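You operate a simulated robot arm through the tools that you are given. There is no shell and no other tool. Be economical: measure what you need, move in short steps, check, and stop when the job is done.

The job below is to be done with a simulated two-armed robot. You get a single attempt, and the scene is never put back.

JOB
Switch the coffee maker off and fill the cream and blue cups about to their line.
Fine: plate and jug are hot till the HOT lamp is out: wait for it; the jug goes back on the plate. Set down upright: glass jug.

It is judged by the outcome, as a careful person would: the job done as asked, and still so three seconds after it is handed in. It fails if anything else is knocked over, pushed out of place, dropped, spilled or broken.

ROBOT AND FRAMES
Two 7-joint arms with two-finger parallel grippers on one trunk, on a base that drives. Base frame: it is fixed to the floor where the robot stands at the start and does not move with it; the origin is under the middle of the robot, x ahead of it, y to its left, z up. Lengths are in cm, angles in rad, forces in N, time in s.
The left shoulder is at the start at [5, 16.8, 120.7], the right one opposite. With the tool pointing down near the work surface each hand reaches from about 10 to 62 cm from the robot's upright axis, wherever it stands, measured 20 degrees to its own side. Places, roughly: aroma knob [50, -20, 130]; coffee maker [60, -10, 140]; coffee switch [50, -20, 130]; drip stop slider [50, 0, 130]; hot plate [60, 0, 130]; oven [70, -60, 60]. Payload 1.57 kg a hand.
The tool frame of a hand sits at the grasp point between the pads (the TCP): z along the fingers, y along the line on which they close. The tips reach 3 cm beyond it. The gripper opens to 8 cm. The fingers are 1.7 cm wide and 1.2 cm thick; the gripper's body (4 by 8.2 cm) begins 8 cm behind the TCP.
Orientation is that of the tool frame in the base frame, as a unit quaternion [x, y, z, w]. With the fingers straight down and closing along the base's y, the tool's x points along the base's -x, its y along +y and its z along -z.

CONTROLS
- The arms move only by the tool play_rows. It takes "left_moves", "right_moves" or both (then of equal length, played together; a hand with none holds still); each is a list of rows, each an object of numbers (a shift or turn left out is 0, a gripper value left out holds the last): "rx", "ry", "rz": the turn, a rotation vector about the base's x, y, z in rad; "tx", "ty", "tz": the shift along the base's x, y, z in cm; "fingers": the finger opening in cm, from 0 to 8. In form: [{"rx": .., "ry": .., "rz": .., "tx": .., "ty": .., "tz": .., "fingers": ..}, ...]. A call has 1 to 12 rows; each row is the pose to reach, as a shift and turn from the pose commanded when the call began. Each row takes 0.2 s and may step no farther than 5 cm and 0.15 rad from the row before; otherwise, or with a gripper value out of range, the whole call is refused. A pose out of reach is approached as far as the arm can. The call stops where the force on the tool passes 40 N (or 10 N more than at its start, if that is more) or the arm is blocked; 0.2 s more then pass. The fingers move at their own pace (about 4.5 cm/s each) and stop on an object; they squeeze with about 34 N. The grip force told is the motor's: it shows also when the fingers shut on nothing. Time passes only in rows, and 0.2 s behind the last, so rows that repeat a pose let the fingers close. The reply holds the time, the measured pose of the TCP, the force on the tool along the base axes, the opening and the grip force, in the units named above and with some noise, with the torque about the TCP (base axes, N m) and any sound that the robot's microphone picked up, and new pictures: "show" is both (left out), scene, wrist or none (wrist: the cameras of the hands that moved).
- Cameras (640 x 400 px; columns grow to the right, rows downward): "scene" is now at [9.32, 6.82, 141.57]; the picture's right is [0.80, -0.60, 0.00], its down [-0.36, -0.47, -0.81] and it looks along [0.49, 0.64, -0.59] (base axes); focal length 214 px, centre (320, 200). "left" rides on the left gripper at [7.2, 0.7, -12.2] in its tool frame; the picture's right is [-0.09, 1.00, 0.00], its down [-0.84, -0.08, -0.54] and it looks along [-0.54, -0.05, 0.84] (tool axes); focal length 238 px, centre (320, 200). "right" rides on the right gripper at [7.2, -0.6, -12.2] in its tool frame; the picture's right is [0.09, 1.00, 0.00], its down [-0.84, 0.08, -0.54] and it looks along [-0.54, 0.05, 0.84] (tool axes); focal length 238 px, centre (320, 200). There is no depth. A picture from a camera that has moved, and an enlarged one, comes with that camera's place and axes in the base frame and with its lens.
- move_column(by): slides the trunk up (or, below 0, down) by that many cm; the arms and the scene camera ride with it, the base frame stays. It gives what a move gives, with no picture.
- steer(legs): drives the robot by 1 to 6 legs, each [ahead, left, turn to the left] in cm, cm and rad, along the robot's own axes; the way and the turn of a leg run together, so that a leg with both is an arc; at most 150 cm and 3.142 rad a leg. The arms and the cameras ride along, it lands a little off, and it stops where it bumps. It gives what a move gives, and a new picture of the scene camera.
- pan_tilt(pan, tilt): turns the head with the scene camera to pan (to the left, within 1.396 rad either way) and tilt (down, from -0.506 to 1.204), counted from straight ahead of the robot. It gives what a move gives, and a new picture of the scene camera.
- zoom(camera, box): a new picture of the part [left, top, right, bottom] of that camera's present view, enlarged. It takes no simulated time.
- job_done(): hands the job in; it is judged then, once.

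Work in short steps. Places have to be worked out from the pictures, the camera data and where the tool is seen: move nearer, look again, correct. Check each grasp and each placing, and mend what went wrong. You have 120 turns and 260 pictures in all, those below and enlarged ones among them. Open the grippers and draw the arms clear of the work before you hand the job in, unless the task says otherwise; then end with one line.

The tools are called after ">>>" as a command line: name --argument value ..., lists and objects as JSON in quotes. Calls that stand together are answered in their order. play_rows: Moves the arms, as the interface text tells. Its arguments: {"type":"object","properties":{"left_moves":{"type":"array"},"right_moves":{"type":"array"},"show":{"type":"string","enum":["both","scene","wrist","none"]}},"required":[]} The other tools are called the same way: move_column (by) slides the trunk up or down; steer (legs) drives the base; pan_tilt (pan, tilt) turns the head that bears the scene camera; zoom (camera, box) takes an enlarged picture of a part of a camera's view; job_done () hands the job in.

At the start:

```text
time: 0.0
left_position: [34.03, 37.45, 99.84]
left_orientation: [-0.001, 1.0, 0.0, 0.0]
left_contact_force: [0.2, 0.2, 0.5]
left_wrist_torque: [0.02, 0.0, 0.01]
left_width: 8.0
left_gripper_force: 0.1
right_position: [41.06, 1.1, 99.99]
right_orientation: [-0.001, 1.0, 0.001, 0.001]
right_contact_force: [-0.3, -0.7, 0.3]
right_wrist_torque: [-0.01, 0.01, -0.01]
right_width: 7.99
right_gripper_force: 0.1
trunk travel left (down, up): [-37.5, 6.8]
robot x, y, heading: [-0.04, 0.17, -0.004]
head pan, tilt: [0.922, 0.63]
```

scene: 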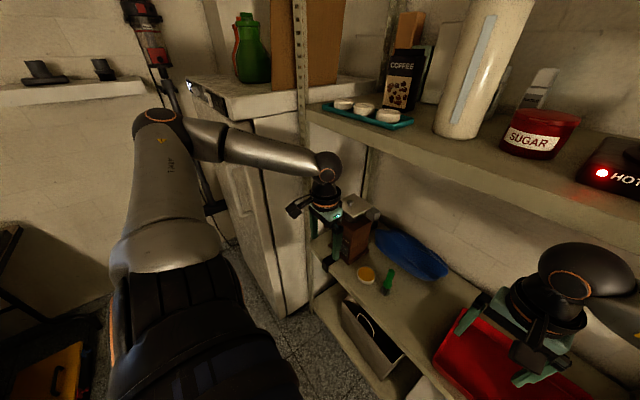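
right: 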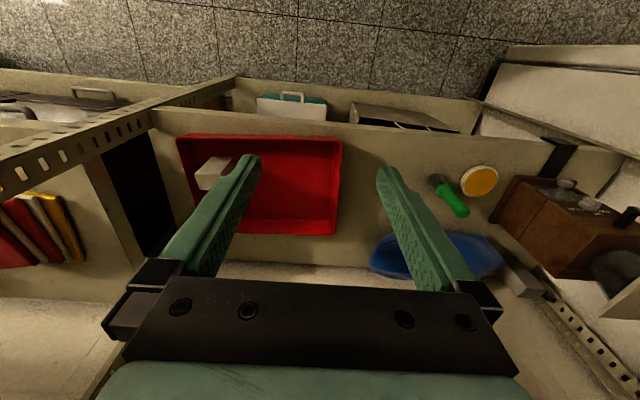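
left: 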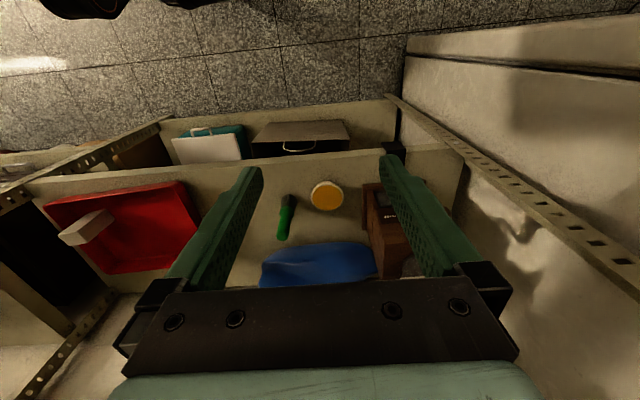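

The coffee maker stands to the right of the view, with a HOT lamp lit. I turn the head towards it.

>>> pan_tilt --pan 0.0 --tilt 0.2

>>> pan_tilt --pan -0.6 --tilt 0.3

```text
time: 1.2
left_position: [33.94, 37.37, 99.88]
left_orientation: [0.0, 1.0, 0.0, 0.0]
left_contact_force: [-0.1, 0.0, -0.6]
left_wrist_torque: [0.01, 0.0, 0.01]
left_width: 8.01
left_gripper_force: 0.1
right_position: [41.07, 0.94, 100.1]
right_orientation: [-0.001, 1.0, 0.0, 0.0]
right_contact_force: [0.7, 0.1, -0.5]
right_wrist_torque: [-0.04, -0.03, -0.02]
right_width: 8.0
right_gripper_force: 0.0
trunk travel left (down, up): [-37.5, 6.8]
robot x, y, heading: [0.04, -0.06, -0.0]
head pan, tilt: [0.0, 0.201]
camera scene: at [13.35, -0.15, 145.51], right [0.0, -1.0, 0.0], down [-0.2, 0.0, -0.98], along [0.98, 0.0, -0.2], focal length 214 px, centre (320, 200)
```

scene: 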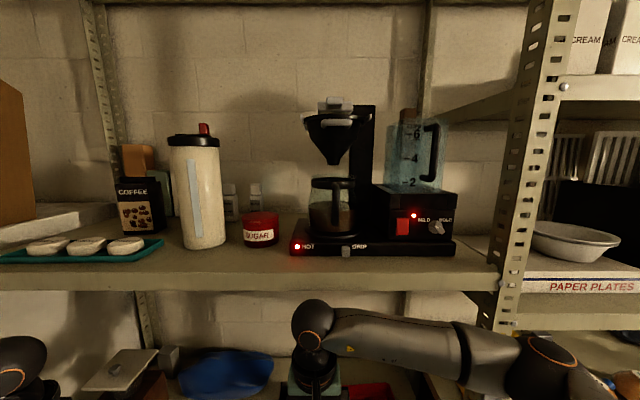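

```text
time: 2.2
left_position: [33.92, 37.43, 100.02]
left_orientation: [-0.001, 1.0, 0.001, 0.0]
left_contact_force: [0.7, 0.4, -0.4]
left_wrist_torque: [0.0, -0.02, 0.03]
left_width: 8.01
left_gripper_force: 0.1
right_position: [41.15, 1.0, 99.95]
right_orientation: [0.0, 1.0, 0.0, 0.001]
right_contact_force: [0.0, -0.3, 0.0]
right_wrist_torque: [0.04, 0.01, 0.0]
right_width: 8.0
right_gripper_force: 0.0
trunk travel left (down, up): [-37.5, 6.8]
robot x, y, heading: [0.3, 0.03, 0.001]
head pan, tilt: [-0.6, 0.3]
camera scene: at [11.74, -5.42, 144.59], right [-0.56, -0.83, 0.0], down [-0.24, 0.17, -0.96], along [0.79, -0.54, -0.3], focal length 214 px, centre (320, 200)
```

scene: 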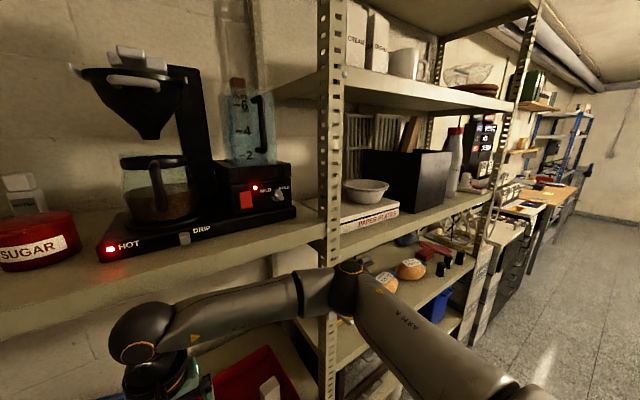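

Now to find the cups, I look left with the head and enlarge the coffee maker.

>>> zoom --camera "scene" --box '[60, 30, 300, 260]'

>>> pan_tilt --pan 0.0 --tilt 0.9

>>> pan_tilt --pan -1.2 --tilt 0.5

>>> pan_tilt --pan 1.3 --tilt 0.5

>>> pan_tilt --pan 0.3 --tilt 0.0

```text
1.74 times, centred on (180, 145) of scene
camera zoom: at [11.74, -5.42, 144.59], right [-0.56, -0.83, 0.0], down [-0.24, 0.17, -0.96], along [0.79, -0.54, -0.3], focal length 373 px, centre (564, 296)
```

zoom: 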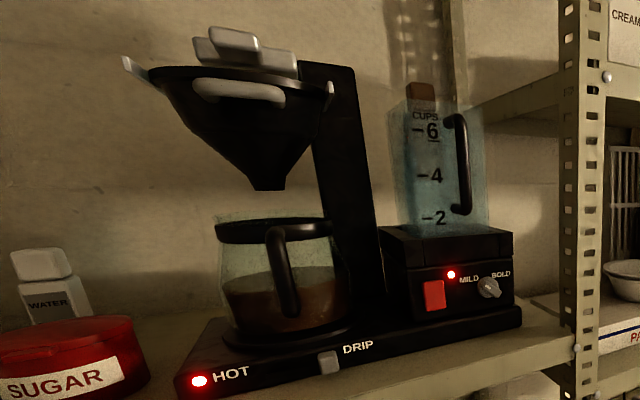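

```text
time: 3.2
left_position: [33.99, 37.41, 100.1]
left_orientation: [-0.001, 1.0, 0.0, -0.001]
left_contact_force: [-0.4, 0.3, -0.1]
left_wrist_torque: [0.0, 0.0, 0.01]
left_width: 8.01
left_gripper_force: 0.0
right_position: [41.03, 0.92, 100.05]
right_orientation: [0.001, 1.0, 0.0, 0.0]
right_contact_force: [-0.6, 0.5, -0.2]
right_wrist_torque: [-0.04, 0.0, 0.01]
right_width: 8.03
right_gripper_force: 0.1
trunk travel left (down, up): [-37.5, 6.8]
robot x, y, heading: [-0.35, 0.05, 0.004]
head pan, tilt: [0.0, 0.901]
camera scene: at [11.58, -0.16, 139.37], right [0.0, -1.0, 0.0], down [-0.78, 0.0, -0.62], along [0.62, 0.0, -0.78], focal length 214 px, centre (320, 200)
```

scene: 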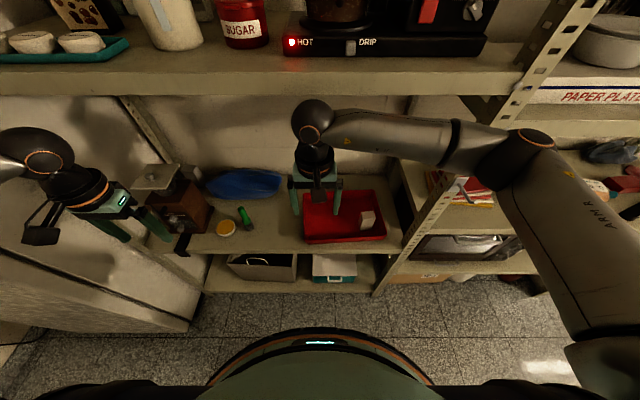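

```text
time: 4.6
left_position: [33.99, 37.47, 99.92]
left_orientation: [-0.001, 1.0, 0.0, 0.0]
left_contact_force: [0.0, -0.1, 0.1]
left_wrist_torque: [-0.01, 0.0, 0.03]
left_width: 7.97
left_gripper_force: 0.1
right_position: [41.06, 0.87, 99.97]
right_orientation: [0.0, 1.0, 0.0, 0.001]
right_contact_force: [0.3, -0.8, -0.1]
right_wrist_torque: [0.01, 0.02, 0.01]
right_width: 8.02
right_gripper_force: 0.1
trunk travel left (down, up): [-37.5, 6.8]
robot x, y, heading: [-0.28, -0.34, 0.001]
head pan, tilt: [-1.201, 0.499]
camera scene: at [7.32, -8.63, 142.75], right [-0.93, -0.36, 0.0], down [-0.17, 0.45, -0.88], along [0.32, -0.82, -0.48], focal length 214 px, centre (320, 200)
```

scene: 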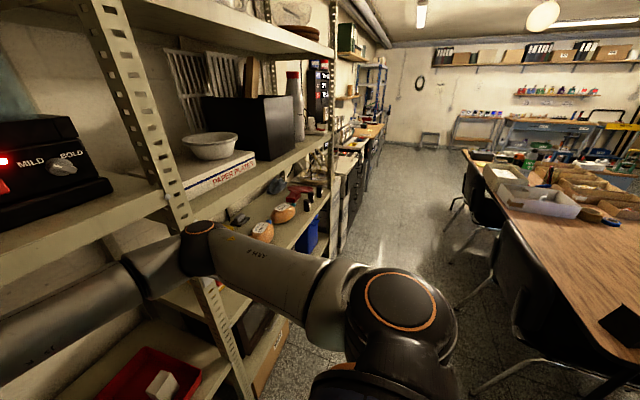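

```text
time: 6.9
left_position: [33.94, 37.55, 99.96]
left_orientation: [-0.001, 1.0, 0.0, 0.001]
left_contact_force: [-0.5, -0.1, 0.3]
left_wrist_torque: [0.0, 0.03, -0.01]
left_width: 8.01
left_gripper_force: 0.1
right_position: [41.12, 0.97, 100.06]
right_orientation: [0.0, 1.0, 0.0, 0.001]
right_contact_force: [0.6, 0.1, -0.1]
right_wrist_torque: [0.01, 0.01, 0.02]
right_width: 8.0
right_gripper_force: 0.0
trunk travel left (down, up): [-37.5, 6.8]
robot x, y, heading: [-0.32, -0.0, 0.0]
head pan, tilt: [1.3, 0.499]
camera scene: at [6.46, 8.62, 142.75], right [0.96, -0.27, 0.0], down [-0.13, -0.46, -0.88], along [0.23, 0.85, -0.48], focal length 214 px, centre (320, 200)
```

scene: 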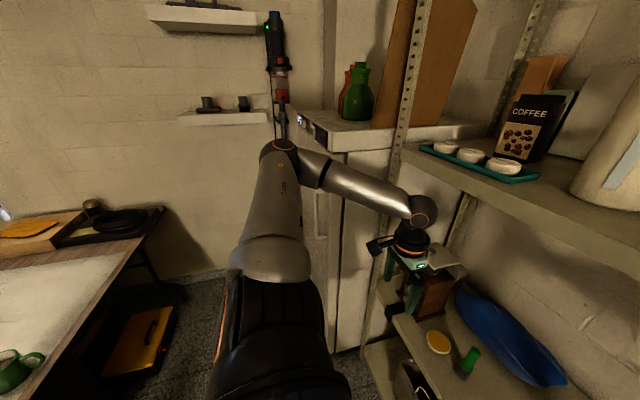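

```text
time: 8.2
left_position: [33.91, 37.41, 99.93]
left_orientation: [-0.001, 1.0, 0.0, 0.0]
left_contact_force: [0.1, 0.7, -0.4]
left_wrist_torque: [0.01, -0.01, 0.03]
left_width: 7.99
left_gripper_force: 0.0
right_position: [40.97, 0.88, 100.06]
right_orientation: [0.001, 1.0, -0.001, 0.001]
right_contact_force: [0.1, 0.2, -0.6]
right_wrist_torque: [-0.01, 0.0, 0.01]
right_width: 7.97
right_gripper_force: 0.1
trunk travel left (down, up): [-37.5, 6.8]
robot x, y, heading: [0.13, 0.3, -0.003]
head pan, tilt: [0.3, 0.0]
camera scene: at [12.63, 2.52, 147.36], right [0.3, -0.96, 0.0], down [0.0, 0.0, -1.0], along [0.96, 0.3, 0.0], focal length 214 px, centre (320, 200)
```

scene: 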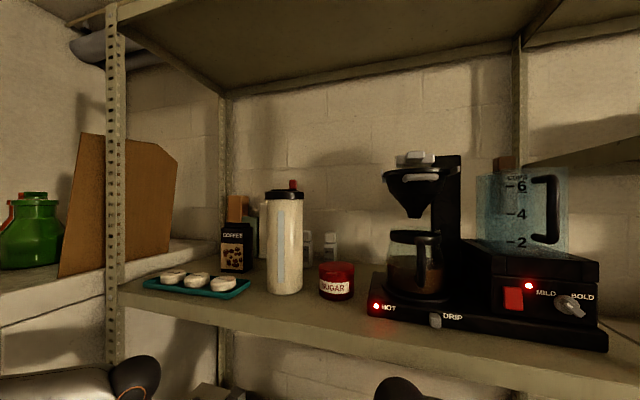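

I take a close look at the maker's front to understand the switch and the slider.

>>> zoom --camera "scene" --box '[360, 260, 500, 345]'

>>> zoom --camera "scene" --box '[480, 260, 610, 340]'

>>> zoom --camera "scene" --box '[370, 150, 480, 310]'

```text
4.57 times, centred on (430, 302) of scene
camera zoom: at [12.63, 2.52, 147.36], right [0.3, -0.96, 0.0], down [0.0, 0.0, -1.0], along [0.96, 0.3, 0.0], focal length 980 px, centre (-183, -269)
```

zoom: 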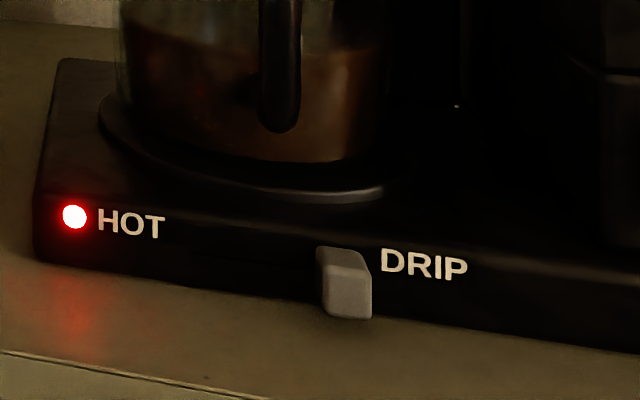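

```text
4.92 times, centred on (545, 300) of scene
camera zoom: at [12.63, 2.52, 147.36], right [0.3, -0.96, 0.0], down [0.0, 0.0, -1.0], along [0.96, 0.3, 0.0], focal length 1056 px, centre (-788, -292)
```

zoom: 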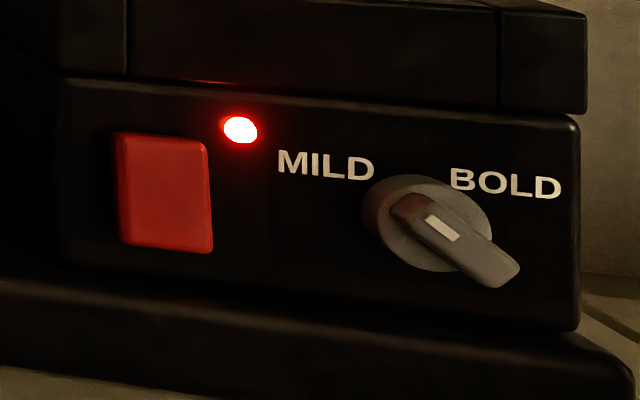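

```text
2.50 times, centred on (425, 230) of scene
camera zoom: at [12.63, 2.52, 147.36], right [0.3, -0.96, 0.0], down [0.0, 0.0, -1.0], along [0.96, 0.3, 0.0], focal length 536 px, centre (58, 125)
```

zoom: 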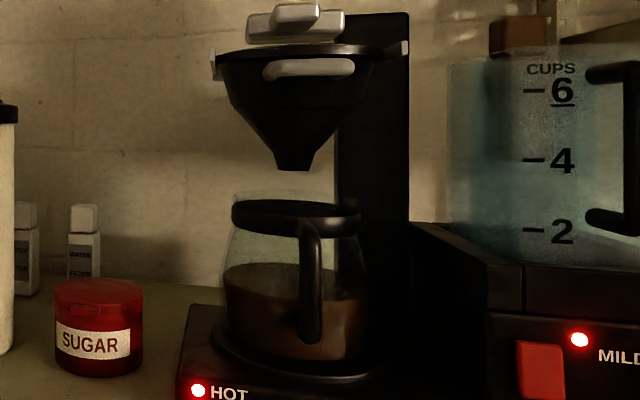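

Switch about [52, -15.7, 132.5]; shelf edge about x=47. I back off 20 cm to have room to turn the right hand level.

>>> steer --legs '[[-20, 0, 0]]'

>>> play_rows --right_moves '[{"tz": 3, "ty": -3, "ry": -0.14, "fingers": 0}, {"tz": 6, "ty": -6, "ry": -0.28}, {"tz": 9, "ty": -9, "ry": -0.42}, {"tz": 12, "ty": -12, "ry": -0.56}, {"tz": 15, "ty": -14, "ry": -0.7}, {"tz": 18, "ty": -16, "ry": -0.84}, {"tz": 21, "ty": -16.5, "ry": -0.98}, {"tz": 24, "ty": -16.5, "ry": -1.12}, {"tz": 27, "ty": -16.5, "ry": -1.26}, {"tz": 30, "ty": -16.5, "ry": -1.4}, {"tz": 32, "ty": -16.5, "ry": -1.54}, {"tz": 32, "ty": -16.5, "ry": -1.57}]'

```text
time: 9.8
left_position: [13.53, 37.52, 100.12]
left_orientation: [-0.002, 1.0, 0.0, 0.002]
left_contact_force: [0.8, 0.2, -0.4]
left_wrist_torque: [0.02, -0.01, 0.01]
left_width: 7.99
left_gripper_force: 0.0
right_position: [20.75, 0.97, 99.99]
right_orientation: [-0.002, 1.0, 0.0, 0.001]
right_contact_force: [0.0, 0.4, -0.3]
right_wrist_torque: [0.02, -0.03, 0.02]
right_width: 8.01
right_gripper_force: 0.1
trunk travel left (down, up): [-37.5, 6.8]
robot x, y, heading: [-20.47, -0.01, 0.006]
head pan, tilt: [0.3, 0.0]
camera scene: at [-7.74, 2.52, 147.37], right [0.3, -0.95, 0.0], down [0.0, 0.0, -1.0], along [0.95, 0.3, 0.0], focal length 214 px, centre (320, 200)
```

scene: 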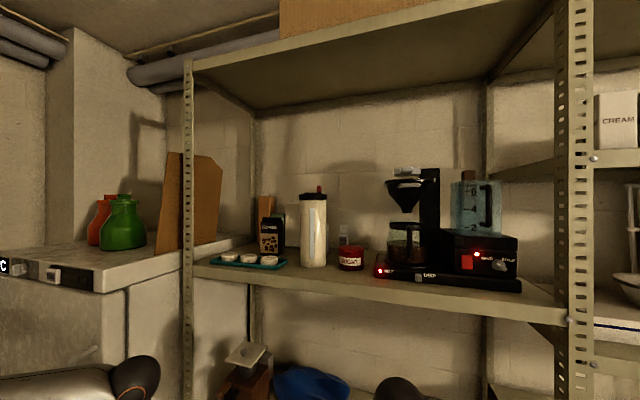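

```text
time: 12.4
left_position: [13.56, 37.55, 99.96]
left_orientation: [-0.002, 1.0, 0.0, 0.001]
left_contact_force: [-0.1, 0.4, 0.8]
left_wrist_torque: [-0.01, -0.03, -0.03]
left_width: 7.96
left_gripper_force: 0.1
right_position: [21.88, -14.9, 132.82]
right_orientation: [-0.001, 0.706, -0.001, 0.708]
right_contact_force: [0.6, -0.4, 0.4]
right_wrist_torque: [0.03, -0.04, 0.0]
right_width: 0.0
right_gripper_force: 21.5
right hand out of reach, approached as far as the arm can: row 10, 11, 12
trunk travel left (down, up): [-37.5, 6.8]
robot x, y, heading: [-20.05, -0.16, 0.0]
head pan, tilt: [0.3, 0.0]
camera scene: at [-7.65, 2.52, 147.36], right [0.3, -0.95, 0.0], down [0.0, 0.0, -1.0], along [0.95, 0.3, 0.0], focal length 214 px, centre (320, 200)
camera right: at [9.79, -15.58, 125.72], right [0.0, 1.0, -0.09], down [-0.54, 0.08, 0.84], along [0.84, 0.05, 0.54], focal length 238 px, centre (320, 200)
```

scene: 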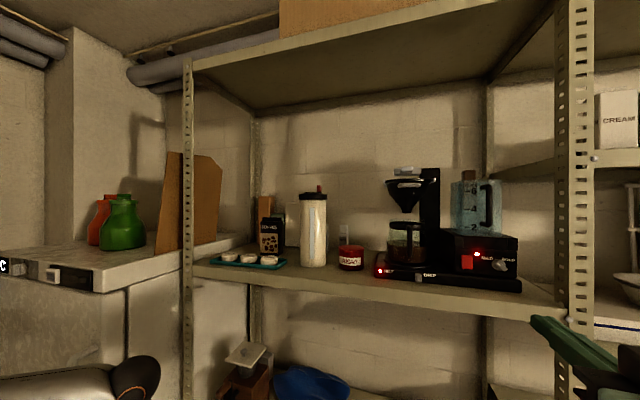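
right: 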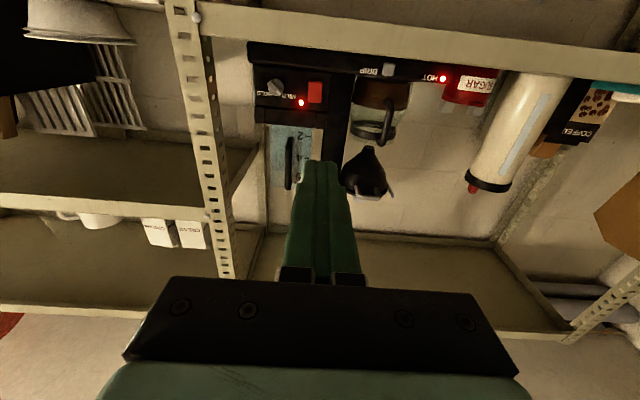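

Switch seen at about [52, -15.9, 132.2]; I bring the closed tip just short of its lower half.

>>> play_rows --right_moves '[{"tx": 4, "tz": -0.3, "ty": -0.2}, {"tx": 8, "tz": -0.6, "ty": -0.4}, {"tx": 12, "tz": -1, "ty": -0.4}, {"tx": 16, "tz": -1.3, "ty": -0.4}, {"tx": 20, "tz": -1.5, "ty": -0.4}, {"tx": 23, "tz": -1.5, "ty": -0.4}]'

```text
time: 13.8
left_position: [13.56, 37.58, 99.96]
left_orientation: [-0.002, 1.0, 0.0, 0.0]
left_contact_force: [0.0, -0.1, 0.7]
left_wrist_torque: [0.01, 0.01, 0.0]
left_width: 8.0
left_gripper_force: 0.1
right_position: [45.07, -15.24, 131.5]
right_orientation: [-0.001, 0.707, -0.002, 0.707]
right_contact_force: [0.2, 0.1, 0.4]
right_wrist_torque: [-0.01, -0.01, 0.02]
right_width: 0.0
right_gripper_force: 21.3
trunk travel left (down, up): [-37.5, 6.8]
robot x, y, heading: [-20.24, -0.35, 0.005]
head pan, tilt: [0.3, 0.0]
camera scene: at [-7.61, 2.54, 147.36], right [0.3, -0.95, 0.0], down [0.0, 0.0, -1.0], along [0.95, 0.3, 0.0], focal length 214 px, centre (320, 200)
camera right: at [32.94, -15.9, 124.21], right [0.0, 1.0, -0.1], down [-0.54, 0.08, 0.84], along [0.84, 0.05, 0.54], focal length 238 px, centre (320, 200)
```

scene: 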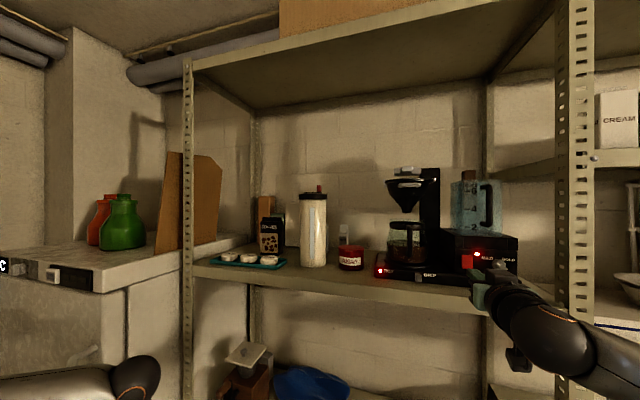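
right: 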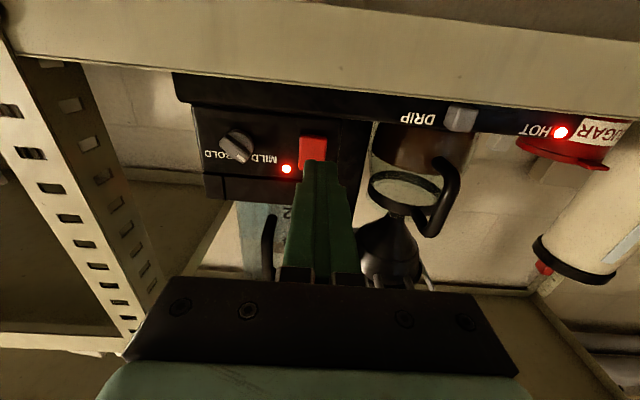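

Tip is ~4 cm short of the switch. I lower a bit to aim at the bottom half and push slowly.

>>> play_rows --right_moves '[{"tx": 1.5, "tz": -0.6, "ty": -0.5}, {"tx": 2.5, "tz": -0.6, "ty": -0.5}, {"tx": 3, "tz": -0.6, "ty": -0.5}, {"tx": 3.5, "tz": -0.6, "ty": -0.5}, {"tx": 4, "tz": -0.6, "ty": -0.5}]'

>>> zoom --camera "right" --box '[180, 60, 420, 210]'

```text
time: 15.0
left_position: [13.64, 37.45, 100.0]
left_orientation: [-0.002, 1.0, 0.0, 0.0]
left_contact_force: [-0.1, 0.8, 0.4]
left_wrist_torque: [0.01, 0.0, 0.01]
left_width: 8.01
left_gripper_force: 0.1
right_position: [49.0, -15.71, 130.77]
right_orientation: [-0.001, 0.707, -0.001, 0.707]
right_contact_force: [-0.6, 0.1, 0.3]
right_wrist_torque: [0.0, 0.01, 0.01]
right_width: 0.0
right_gripper_force: 21.2
trunk travel left (down, up): [-37.5, 6.8]
robot x, y, heading: [-19.95, 0.16, 0.003]
head pan, tilt: [0.3, 0.0]
camera scene: at [-7.64, 2.52, 147.36], right [0.3, -0.95, 0.0], down [0.0, 0.0, -1.0], along [0.95, 0.3, 0.0], focal length 214 px, centre (320, 200)
camera right: at [36.87, -16.39, 123.64], right [0.0, 1.0, -0.1], down [-0.54, 0.08, 0.84], along [0.84, 0.05, 0.54], focal length 238 px, centre (320, 200)
```

scene: 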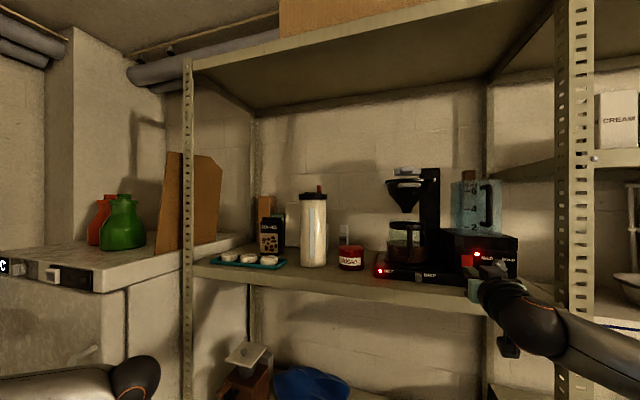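
right: 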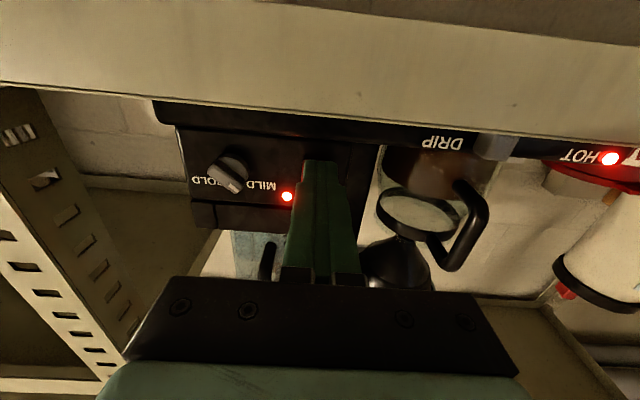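

```text
2.67 times, centred on (300, 135) of right
camera zoom: at [36.87, -16.39, 123.64], right [0.0, 1.0, -0.1], down [-0.54, 0.08, 0.84], along [0.84, 0.05, 0.54], focal length 636 px, centre (373, 373)
```

zoom: 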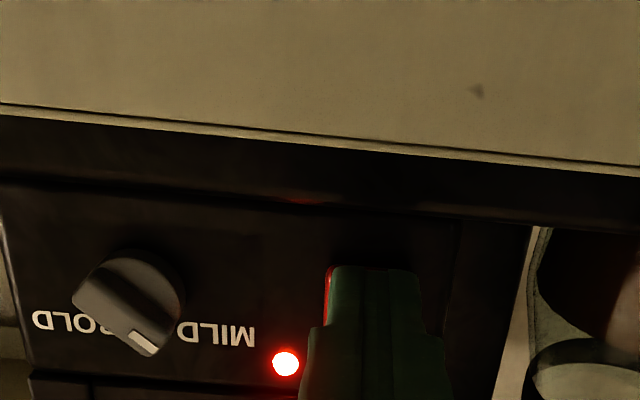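

No contact yet; I keep pushing in short steps.

>>> play_rows --right_moves '[{"tx": 0.5}, {"tx": 1}, {"tx": 1.5}, {"tx": 2.0}]' --show "wrist"

```text
time: 15.8
left_position: [13.2, 37.38, 100.22]
left_orientation: [-0.001, 1.0, 0.0, 0.001]
left_contact_force: [0.2, 0.2, -0.1]
left_wrist_torque: [0.01, 0.04, -0.02]
left_width: 8.04
left_gripper_force: 0.0
right_position: [49.61, -15.73, 130.72]
right_orientation: [-0.001, 0.708, -0.001, 0.706]
right_contact_force: [-27.7, -3.9, -1.5]
right_wrist_torque: [0.04, -0.13, -0.14]
right_width: 0.02
right_gripper_force: 21.0
trunk travel left (down, up): [-37.5, 6.8]
robot x, y, heading: [-20.43, 0.26, -0.0]
head pan, tilt: [0.3, 0.0]
heard: click
stopped in row 4 (right hand): the force on the tool passed its limit at 46 N (the readings are from after the stop); the commanded pose is now the measured one
camera right: at [37.47, -16.42, 123.62], right [0.0, 1.0, -0.1], down [-0.54, 0.08, 0.84], along [0.84, 0.05, 0.54], focal length 238 px, centre (320, 200)
```

right: 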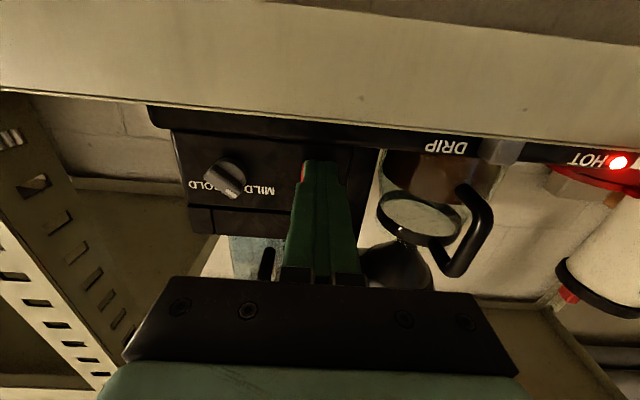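

A click, and the pilot lamp is out: it is off. I withdraw and look around for the cups while it cools.

>>> play_rows --right_moves '[{"tx": -4}, {"tx": -8}, {"tx": -12}, {"tx": -16}, {"tx": -20}]' --show "none"

>>> pan_tilt --pan -0.9 --tilt 0.0

>>> pan_tilt --pan -0.1 --tilt 0.8

```text
time: 17.0
left_position: [13.58, 37.44, 100.12]
left_orientation: [-0.001, 1.0, 0.0, 0.0]
left_contact_force: [-0.4, 0.6, 0.0]
left_wrist_torque: [0.0, -0.02, 0.0]
left_width: 8.02
left_gripper_force: 0.0
right_position: [29.94, -15.63, 130.43]
right_orientation: [-0.002, 0.71, -0.001, 0.704]
right_contact_force: [-0.1, -0.4, 0.1]
right_wrist_torque: [-0.01, 0.03, -0.02]
right_width: 0.0
right_gripper_force: 21.3
trunk travel left (down, up): [-37.5, 6.8]
robot x, y, heading: [-20.0, 0.07, 0.003]
head pan, tilt: [0.3, 0.0]
```

```text
time: 18.4
left_position: [13.68, 37.46, 99.95]
left_orientation: [-0.001, 1.0, -0.001, 0.0]
left_contact_force: [0.2, -0.2, -0.1]
left_wrist_torque: [-0.01, 0.0, 0.01]
left_width: 8.0
left_gripper_force: 0.0
right_position: [30.06, -15.65, 130.38]
right_orientation: [-0.002, 0.71, -0.001, 0.704]
right_contact_force: [0.1, -0.8, 0.6]
right_wrist_torque: [0.03, -0.02, 0.0]
right_width: 0.0
right_gripper_force: 21.7
trunk travel left (down, up): [-37.5, 6.8]
robot x, y, heading: [-20.32, -0.09, 0.004]
head pan, tilt: [-0.901, 0.0]
camera scene: at [-10.7, -7.22, 147.36], right [-0.78, -0.62, 0.0], down [0.0, 0.0, -1.0], along [0.62, -0.78, 0.0], focal length 214 px, centre (320, 200)
```

scene: 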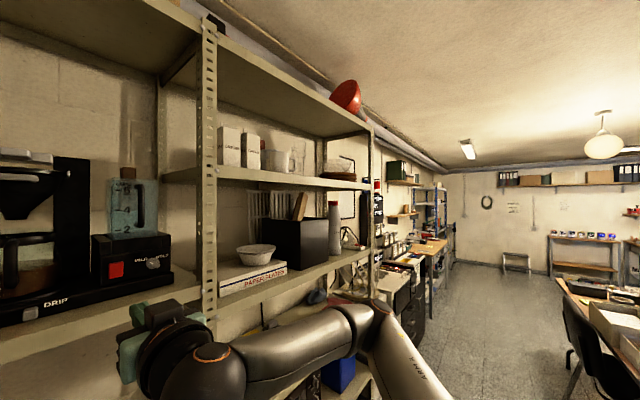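

```text
time: 19.5
left_position: [13.59, 37.51, 99.98]
left_orientation: [-0.002, 1.0, 0.001, 0.0]
left_contact_force: [-1.0, 0.1, 0.3]
left_wrist_torque: [0.02, 0.01, 0.0]
left_width: 8.01
left_gripper_force: 0.1
right_position: [30.02, -15.68, 130.4]
right_orientation: [-0.002, 0.71, -0.001, 0.704]
right_contact_force: [-0.2, -0.3, -1.2]
right_wrist_torque: [-0.01, -0.01, -0.01]
right_width: 0.0
right_gripper_force: 21.6
trunk travel left (down, up): [-37.5, 6.8]
robot x, y, heading: [-20.85, 0.01, -0.0]
head pan, tilt: [-0.099, 0.799]
camera scene: at [-8.28, -0.97, 140.16], right [-0.1, -1.0, 0.0], down [-0.71, 0.07, -0.7], along [0.69, -0.07, -0.72], focal length 214 px, centre (320, 200)
```

scene: 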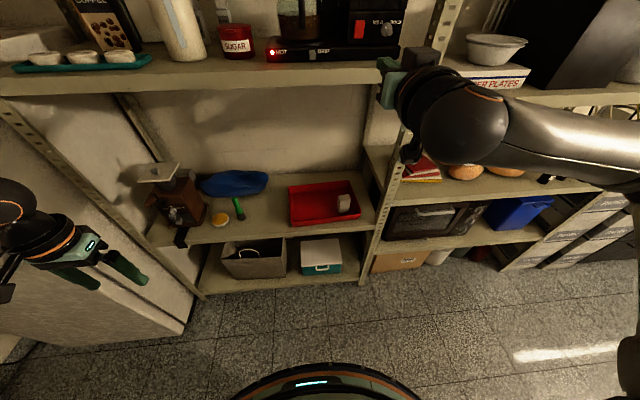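

No cups on this shelf; a green mug was glimpsed on a table to the left behind. I turn left in place to look there.

>>> pan_tilt --pan 0.7 --tilt 0.3

>>> steer --legs '[[-10, 0, 0], [0, 0, 1.5]]'

```text
time: 20.6
left_position: [13.55, 37.49, 99.97]
left_orientation: [-0.002, 1.0, 0.0, 0.0]
left_contact_force: [-0.1, -1.1, -0.7]
left_wrist_torque: [-0.01, -0.02, 0.02]
left_width: 8.01
left_gripper_force: 0.0
right_position: [30.05, -15.68, 130.43]
right_orientation: [-0.003, 0.71, 0.0, 0.705]
right_contact_force: [-0.3, -0.5, 0.2]
right_wrist_torque: [-0.02, 0.05, -0.02]
right_width: 0.0
right_gripper_force: 21.6
trunk travel left (down, up): [-37.5, 6.8]
robot x, y, heading: [-20.52, -0.18, 0.004]
head pan, tilt: [0.7, 0.3]
camera scene: at [-9.17, 5.85, 144.58], right [0.65, -0.76, 0.0], down [-0.23, -0.19, -0.96], along [0.73, 0.62, -0.3], focal length 214 px, centre (320, 200)
```

scene: 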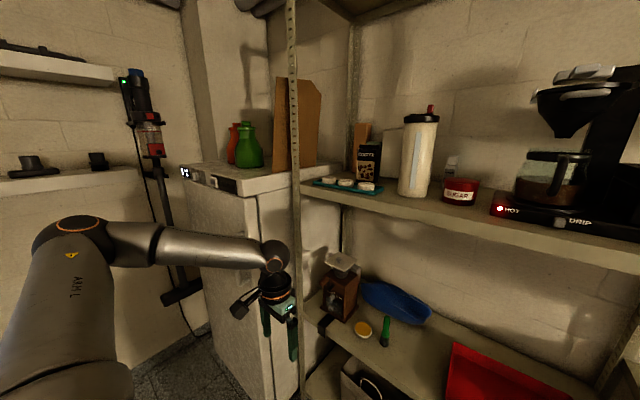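

```text
time: 25.4
left_position: [-65.52, 36.27, 99.95]
left_orientation: [-0.684, 0.729, 0.0, 0.0]
left_contact_force: [-0.3, -0.6, 0.6]
left_wrist_torque: [0.0, -0.01, 0.01]
left_width: 8.0
left_gripper_force: 0.1
right_position: [-11.4, 49.21, 130.34]
right_orientation: [-0.486, 0.517, 0.48, 0.515]
right_contact_force: [-0.2, -0.2, 0.6]
right_wrist_torque: [0.0, -0.01, -0.04]
right_width: 0.01
right_gripper_force: 21.0
trunk travel left (down, up): [-37.5, 6.8]
robot x, y, heading: [-30.28, -0.16, 1.503]
head pan, tilt: [0.7, 0.3]
camera scene: at [-35.6, 11.3, 144.59], right [0.81, 0.59, 0.0], down [0.18, -0.24, -0.96], along [-0.57, 0.77, -0.3], focal length 214 px, centre (320, 200)
```

scene: 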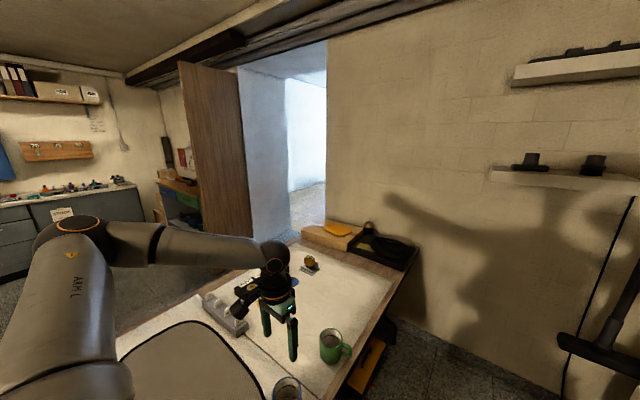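

A table with mugs: a green one and another at the picture's bottom. I look down at it.

>>> pan_tilt --pan 1.0 --tilt 0.7

>>> zoom --camera "scene" --box '[200, 150, 520, 350]'

>>> pan_tilt --pan 1.396 --tilt 0.6

```text
time: 26.3
left_position: [-65.5, 36.31, 99.9]
left_orientation: [-0.684, 0.729, 0.0, 0.0]
left_contact_force: [-0.1, -0.6, 0.4]
left_wrist_torque: [0.0, 0.01, -0.03]
left_width: 8.0
left_gripper_force: 0.0
right_position: [-11.34, 49.24, 130.31]
right_orientation: [-0.486, 0.518, 0.479, 0.516]
right_contact_force: [0.3, 0.1, -0.5]
right_wrist_torque: [0.01, 0.01, -0.05]
right_width: 0.01
right_gripper_force: 21.5
trunk travel left (down, up): [-37.5, 6.8]
robot x, y, heading: [-30.15, -0.1, 1.5]
head pan, tilt: [1.0, 0.7]
camera scene: at [-36.89, 8.83, 140.98], right [0.59, 0.8, 0.0], down [0.52, -0.38, -0.77], along [-0.62, 0.46, -0.64], focal length 214 px, centre (320, 200)
```

scene: 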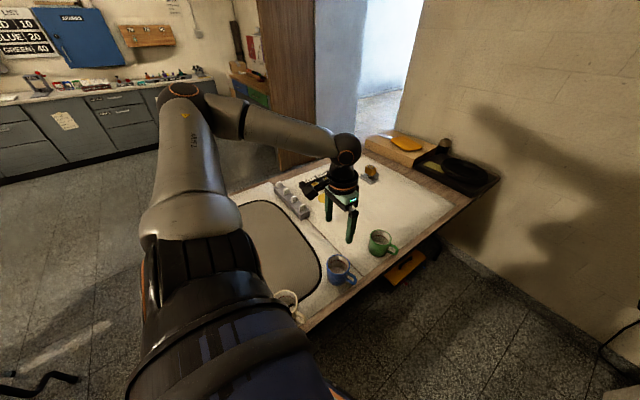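

```text
2.00 times, centred on (360, 250) of scene
camera zoom: at [-36.89, 8.83, 140.98], right [0.59, 0.8, 0.0], down [0.52, -0.38, -0.77], along [-0.62, 0.46, -0.64], focal length 429 px, centre (240, 100)
```

zoom: 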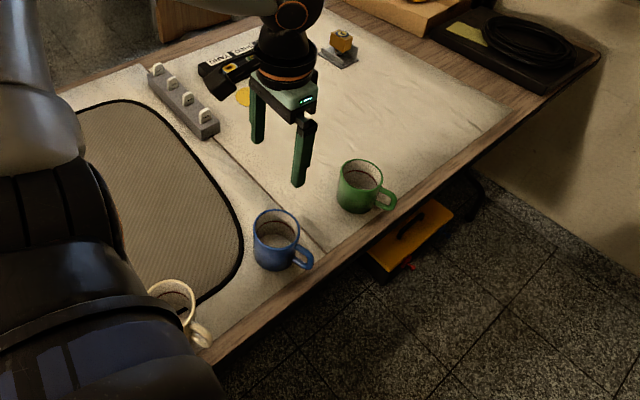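

```text
time: 27.2
left_position: [-65.62, 36.17, 99.96]
left_orientation: [-0.683, 0.73, 0.0, 0.0]
left_contact_force: [-1.6, 0.2, 0.6]
left_wrist_torque: [-0.02, -0.03, 0.0]
left_width: 8.0
left_gripper_force: 0.1
right_position: [-11.36, 49.02, 130.45]
right_orientation: [-0.486, 0.518, 0.48, 0.516]
right_contact_force: [-1.0, -0.3, 0.6]
right_wrist_torque: [0.0, -0.05, 0.01]
right_width: 0.0
right_gripper_force: 20.8
trunk travel left (down, up): [-37.5, 6.8]
robot x, y, heading: [-30.09, 0.01, 1.501]
head pan, tilt: [1.396, 0.6]
camera scene: at [-38.65, 5.88, 141.84], right [0.24, 0.97, 0.0], down [0.55, -0.13, -0.82], along [-0.8, 0.2, -0.57], focal length 214 px, centre (320, 200)
```

scene: 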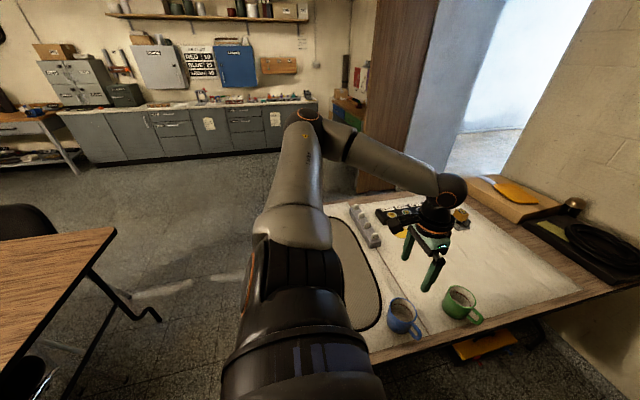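

Cream, blue and green cups stand on this table, roughly under the left hand. I look through the left wrist camera.

>>> zoom --camera "left" --box '[0, 0, 640, 400]'

>>> zoom --camera "right" --box '[0, 0, 640, 400]'

```text
1.00 times, centred on (320, 200) of left (not enlarged: the box is as wide or as high as the picture)
camera zoom: at [-66.77, 29.18, 112.37], right [-0.99, 0.16, 0.0], down [0.13, 0.83, 0.54], along [0.08, 0.54, -0.84], focal length 238 px, centre (320, 200)
```

zoom: 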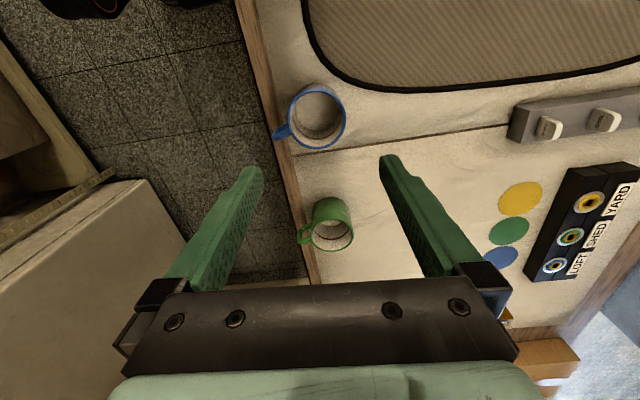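

```text
1.00 times, centred on (320, 200) of right (not enlarged: the box is as wide or as high as the picture)
camera zoom: at [-11.42, 36.94, 123.34], right [-0.99, 0.07, -0.1], down [-0.12, -0.53, 0.84], along [0.0, 0.85, 0.53], focal length 238 px, centre (320, 200)
```

zoom: 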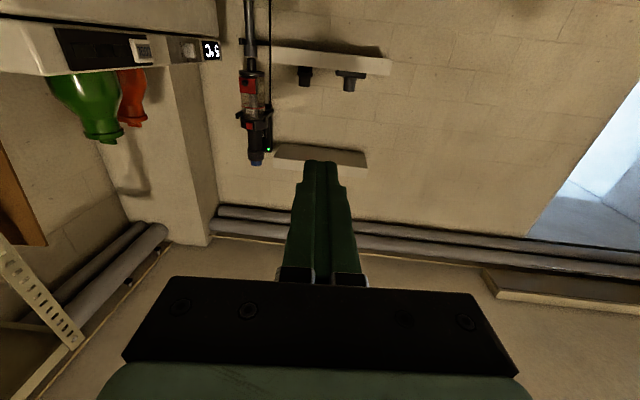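

Blue ≈[-65,38.5,72], cream ≈[-68,20,72], green ≈[-64,65,72]. I zoom for the fill lines before going back to the coffee maker.

>>> pan_tilt --pan 0.85 --tilt 0.85

>>> zoom --camera "scene" --box '[220, 200, 400, 310]'

>>> zoom --camera "left" --box '[260, 60, 400, 270]'

```text
time: 28.1
left_position: [-65.51, 36.24, 99.94]
left_orientation: [-0.684, 0.73, -0.001, -0.001]
left_contact_force: [-0.2, 0.2, 0.6]
left_wrist_torque: [0.01, -0.01, -0.01]
left_width: 7.99
left_gripper_force: 0.0
right_position: [-11.34, 49.1, 130.46]
right_orientation: [-0.486, 0.517, 0.481, 0.515]
right_contact_force: [0.0, 0.3, -0.5]
right_wrist_torque: [-0.01, 0.0, 0.0]
right_width: 0.0
right_gripper_force: 21.4
trunk travel left (down, up): [-37.5, 6.8]
robot x, y, heading: [-30.31, 0.07, 1.502]
head pan, tilt: [0.85, 0.85]
camera scene: at [-35.59, 9.31, 139.75], right [0.71, 0.71, 0.0], down [0.53, -0.53, -0.66], along [-0.47, 0.47, -0.75], focal length 214 px, centre (320, 200)
```

scene: 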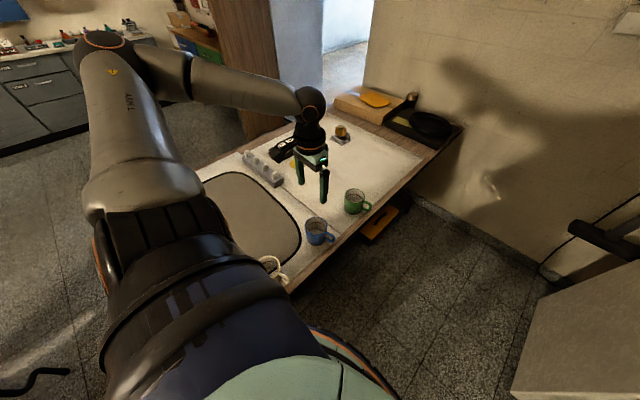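

```text
3.56 times, centred on (310, 255) of scene
camera zoom: at [-35.59, 9.31, 139.75], right [0.71, 0.71, 0.0], down [0.53, -0.53, -0.66], along [-0.47, 0.47, -0.75], focal length 763 px, centre (356, 4)
```

zoom: 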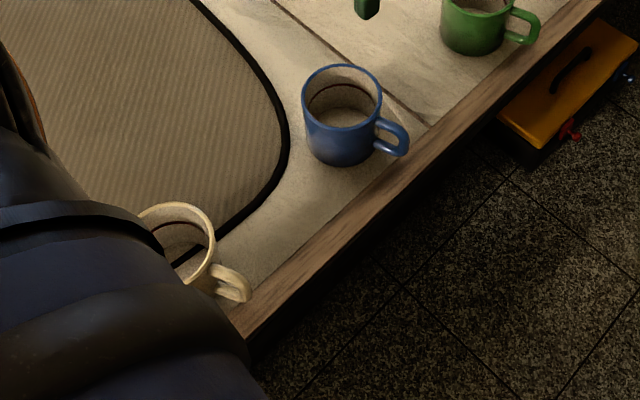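

```text
1.90 times, centred on (330, 165) of left
camera zoom: at [-66.76, 29.18, 112.37], right [-0.99, 0.16, 0.0], down [0.13, 0.83, 0.54], along [0.08, 0.54, -0.84], focal length 454 px, centre (301, 267)
```

zoom: 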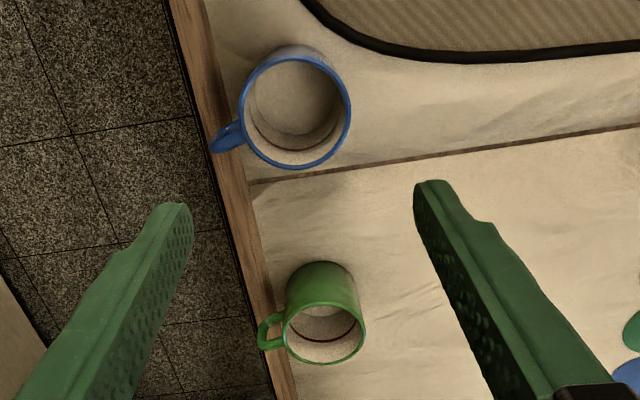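

The lines are dark rings inside, a bit below the rims. I return to the maker to check the HOT lamp and the jug.

>>> steer --legs '[[0, 0, -1.5], [10, 0, 0]]'

>>> pan_tilt --pan 0.0 --tilt 0.2

>>> zoom --camera "scene" --box '[280, 100, 460, 270]'

```text
time: 32.9
left_position: [12.63, 38.39, 99.94]
left_orientation: [-0.011, 1.0, 0.001, 0.0]
left_contact_force: [0.8, 0.4, -0.3]
left_wrist_torque: [0.0, 0.02, 0.02]
left_width: 7.99
left_gripper_force: 0.0
right_position: [30.31, -14.38, 130.33]
right_orientation: [-0.009, 0.71, 0.006, 0.704]
right_contact_force: [1.1, 0.2, 0.6]
right_wrist_torque: [0.0, 0.02, -0.02]
right_width: 0.0
right_gripper_force: 21.8
trunk travel left (down, up): [-37.5, 6.8]
robot x, y, heading: [-20.56, 0.03, 0.02]
head pan, tilt: [0.85, 0.85]
camera scene: at [-11.35, 6.09, 139.74], right [0.77, -0.64, 0.0], down [-0.48, -0.58, -0.66], along [0.42, 0.51, -0.75], focal length 214 px, centre (320, 200)
```

scene: 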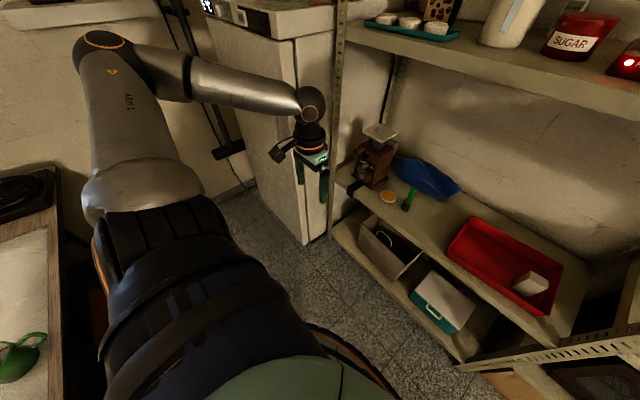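

```text
time: 34.1
left_position: [12.55, 38.3, 100.04]
left_orientation: [-0.011, 1.0, 0.0, 0.001]
left_contact_force: [0.5, 0.7, 0.3]
left_wrist_torque: [0.01, 0.03, 0.0]
left_width: 8.0
left_gripper_force: 0.0
right_position: [30.25, -14.37, 130.29]
right_orientation: [-0.009, 0.71, 0.006, 0.704]
right_contact_force: [0.2, -0.3, -0.4]
right_wrist_torque: [0.0, -0.02, -0.01]
right_width: 0.02
right_gripper_force: 20.7
trunk travel left (down, up): [-37.5, 6.8]
robot x, y, heading: [-20.62, 0.33, 0.022]
head pan, tilt: [0.0, 0.201]
camera scene: at [-7.17, 0.32, 145.51], right [0.02, -1.0, 0.0], down [-0.2, 0.0, -0.98], along [0.98, 0.02, -0.2], focal length 214 px, centre (320, 200)
```

scene: 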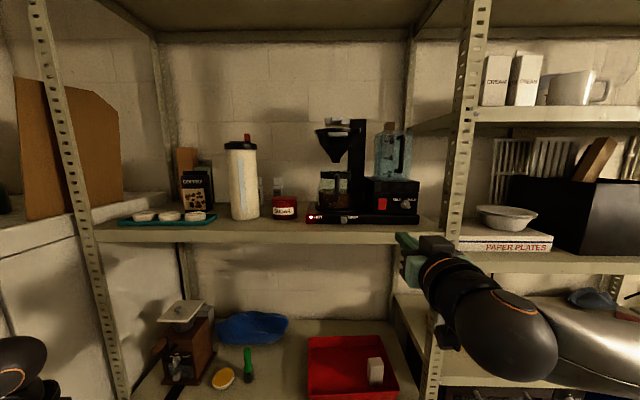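

```text
2.35 times, centred on (370, 185) of scene
camera zoom: at [-7.17, 0.32, 145.51], right [0.02, -1.0, 0.0], down [-0.2, 0.0, -0.98], along [0.98, 0.02, -0.2], focal length 505 px, centre (202, 235)
```

zoom: 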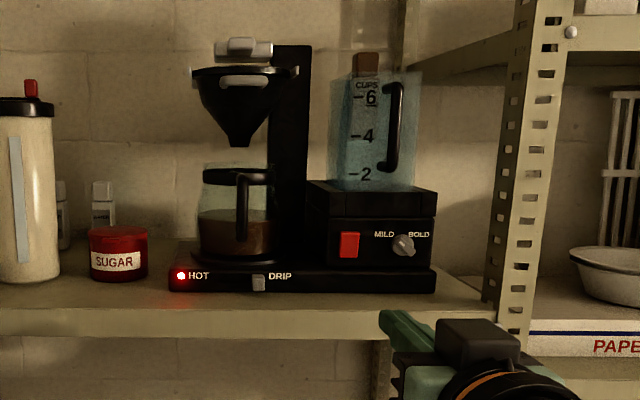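

The HOT lamp is still lit, so I wait; meanwhile I bring the opened right hand in front of the handle (estimated y≈-3, z 133–140) to see it better.

>>> play_rows --right_moves '[{"ty": 3, "tz": 2, "fingers": 6}, {"ty": 6, "tz": 4}, {"ty": 9, "tz": 6, "tx": 1}, {"ty": 11.5, "tz": 6.5, "tx": 3}, {"ty": 11.5, "tz": 6.5, "tx": 3}, {"ty": 11.5, "tz": 6.5, "tx": 3}]'

>>> zoom --camera "right" --box '[200, 40, 480, 215]'

```text
time: 35.5
left_position: [12.58, 38.36, 100.07]
left_orientation: [-0.012, 1.0, 0.0, 0.0]
left_contact_force: [0.3, -0.2, -0.4]
left_wrist_torque: [-0.02, -0.02, -0.01]
left_width: 8.02
left_gripper_force: 0.1
right_position: [33.23, -2.84, 136.91]
right_orientation: [-0.01, 0.71, 0.007, 0.704]
right_contact_force: [-0.3, 0.3, 0.5]
right_wrist_torque: [0.02, 0.02, 0.02]
right_width: 6.02
right_gripper_force: 0.0
trunk travel left (down, up): [-37.5, 6.8]
robot x, y, heading: [-20.69, 0.02, 0.026]
head pan, tilt: [0.0, 0.201]
camera scene: at [-7.16, 0.33, 145.52], right [0.02, -1.0, 0.0], down [-0.2, 0.0, -0.98], along [0.98, 0.02, -0.2], focal length 214 px, centre (320, 200)
camera right: at [21.11, -3.8, 129.87], right [-0.02, 1.0, -0.1], down [-0.54, 0.07, 0.84], along [0.84, 0.07, 0.53], focal length 238 px, centre (320, 200)
```

scene: 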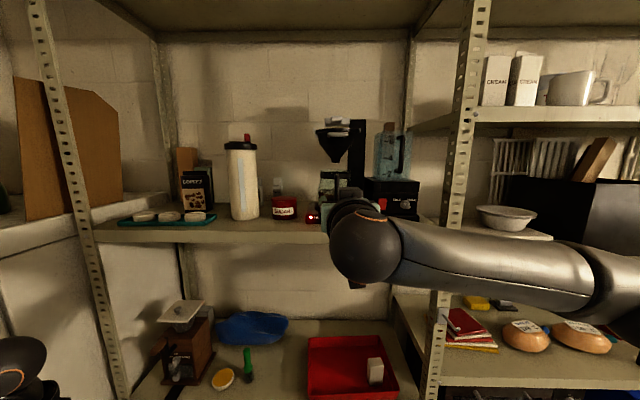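
right: 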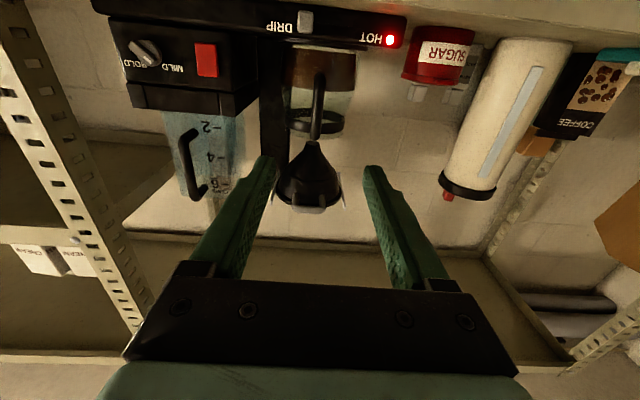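

```text
2.29 times, centred on (340, 128) of right
camera zoom: at [21.11, -3.8, 129.87], right [-0.02, 1.0, -0.1], down [-0.54, 0.07, 0.84], along [0.84, 0.07, 0.53], focal length 545 px, centre (274, 366)
```

zoom: 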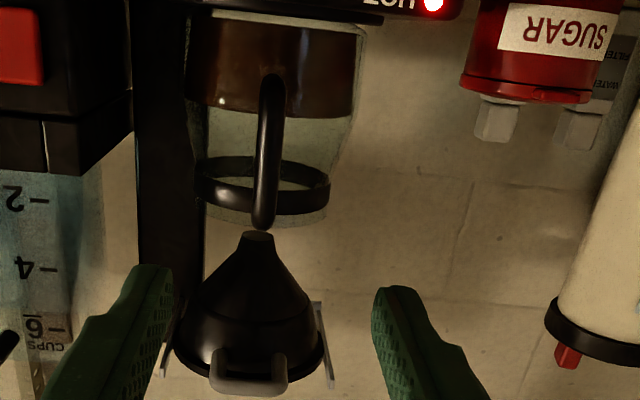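

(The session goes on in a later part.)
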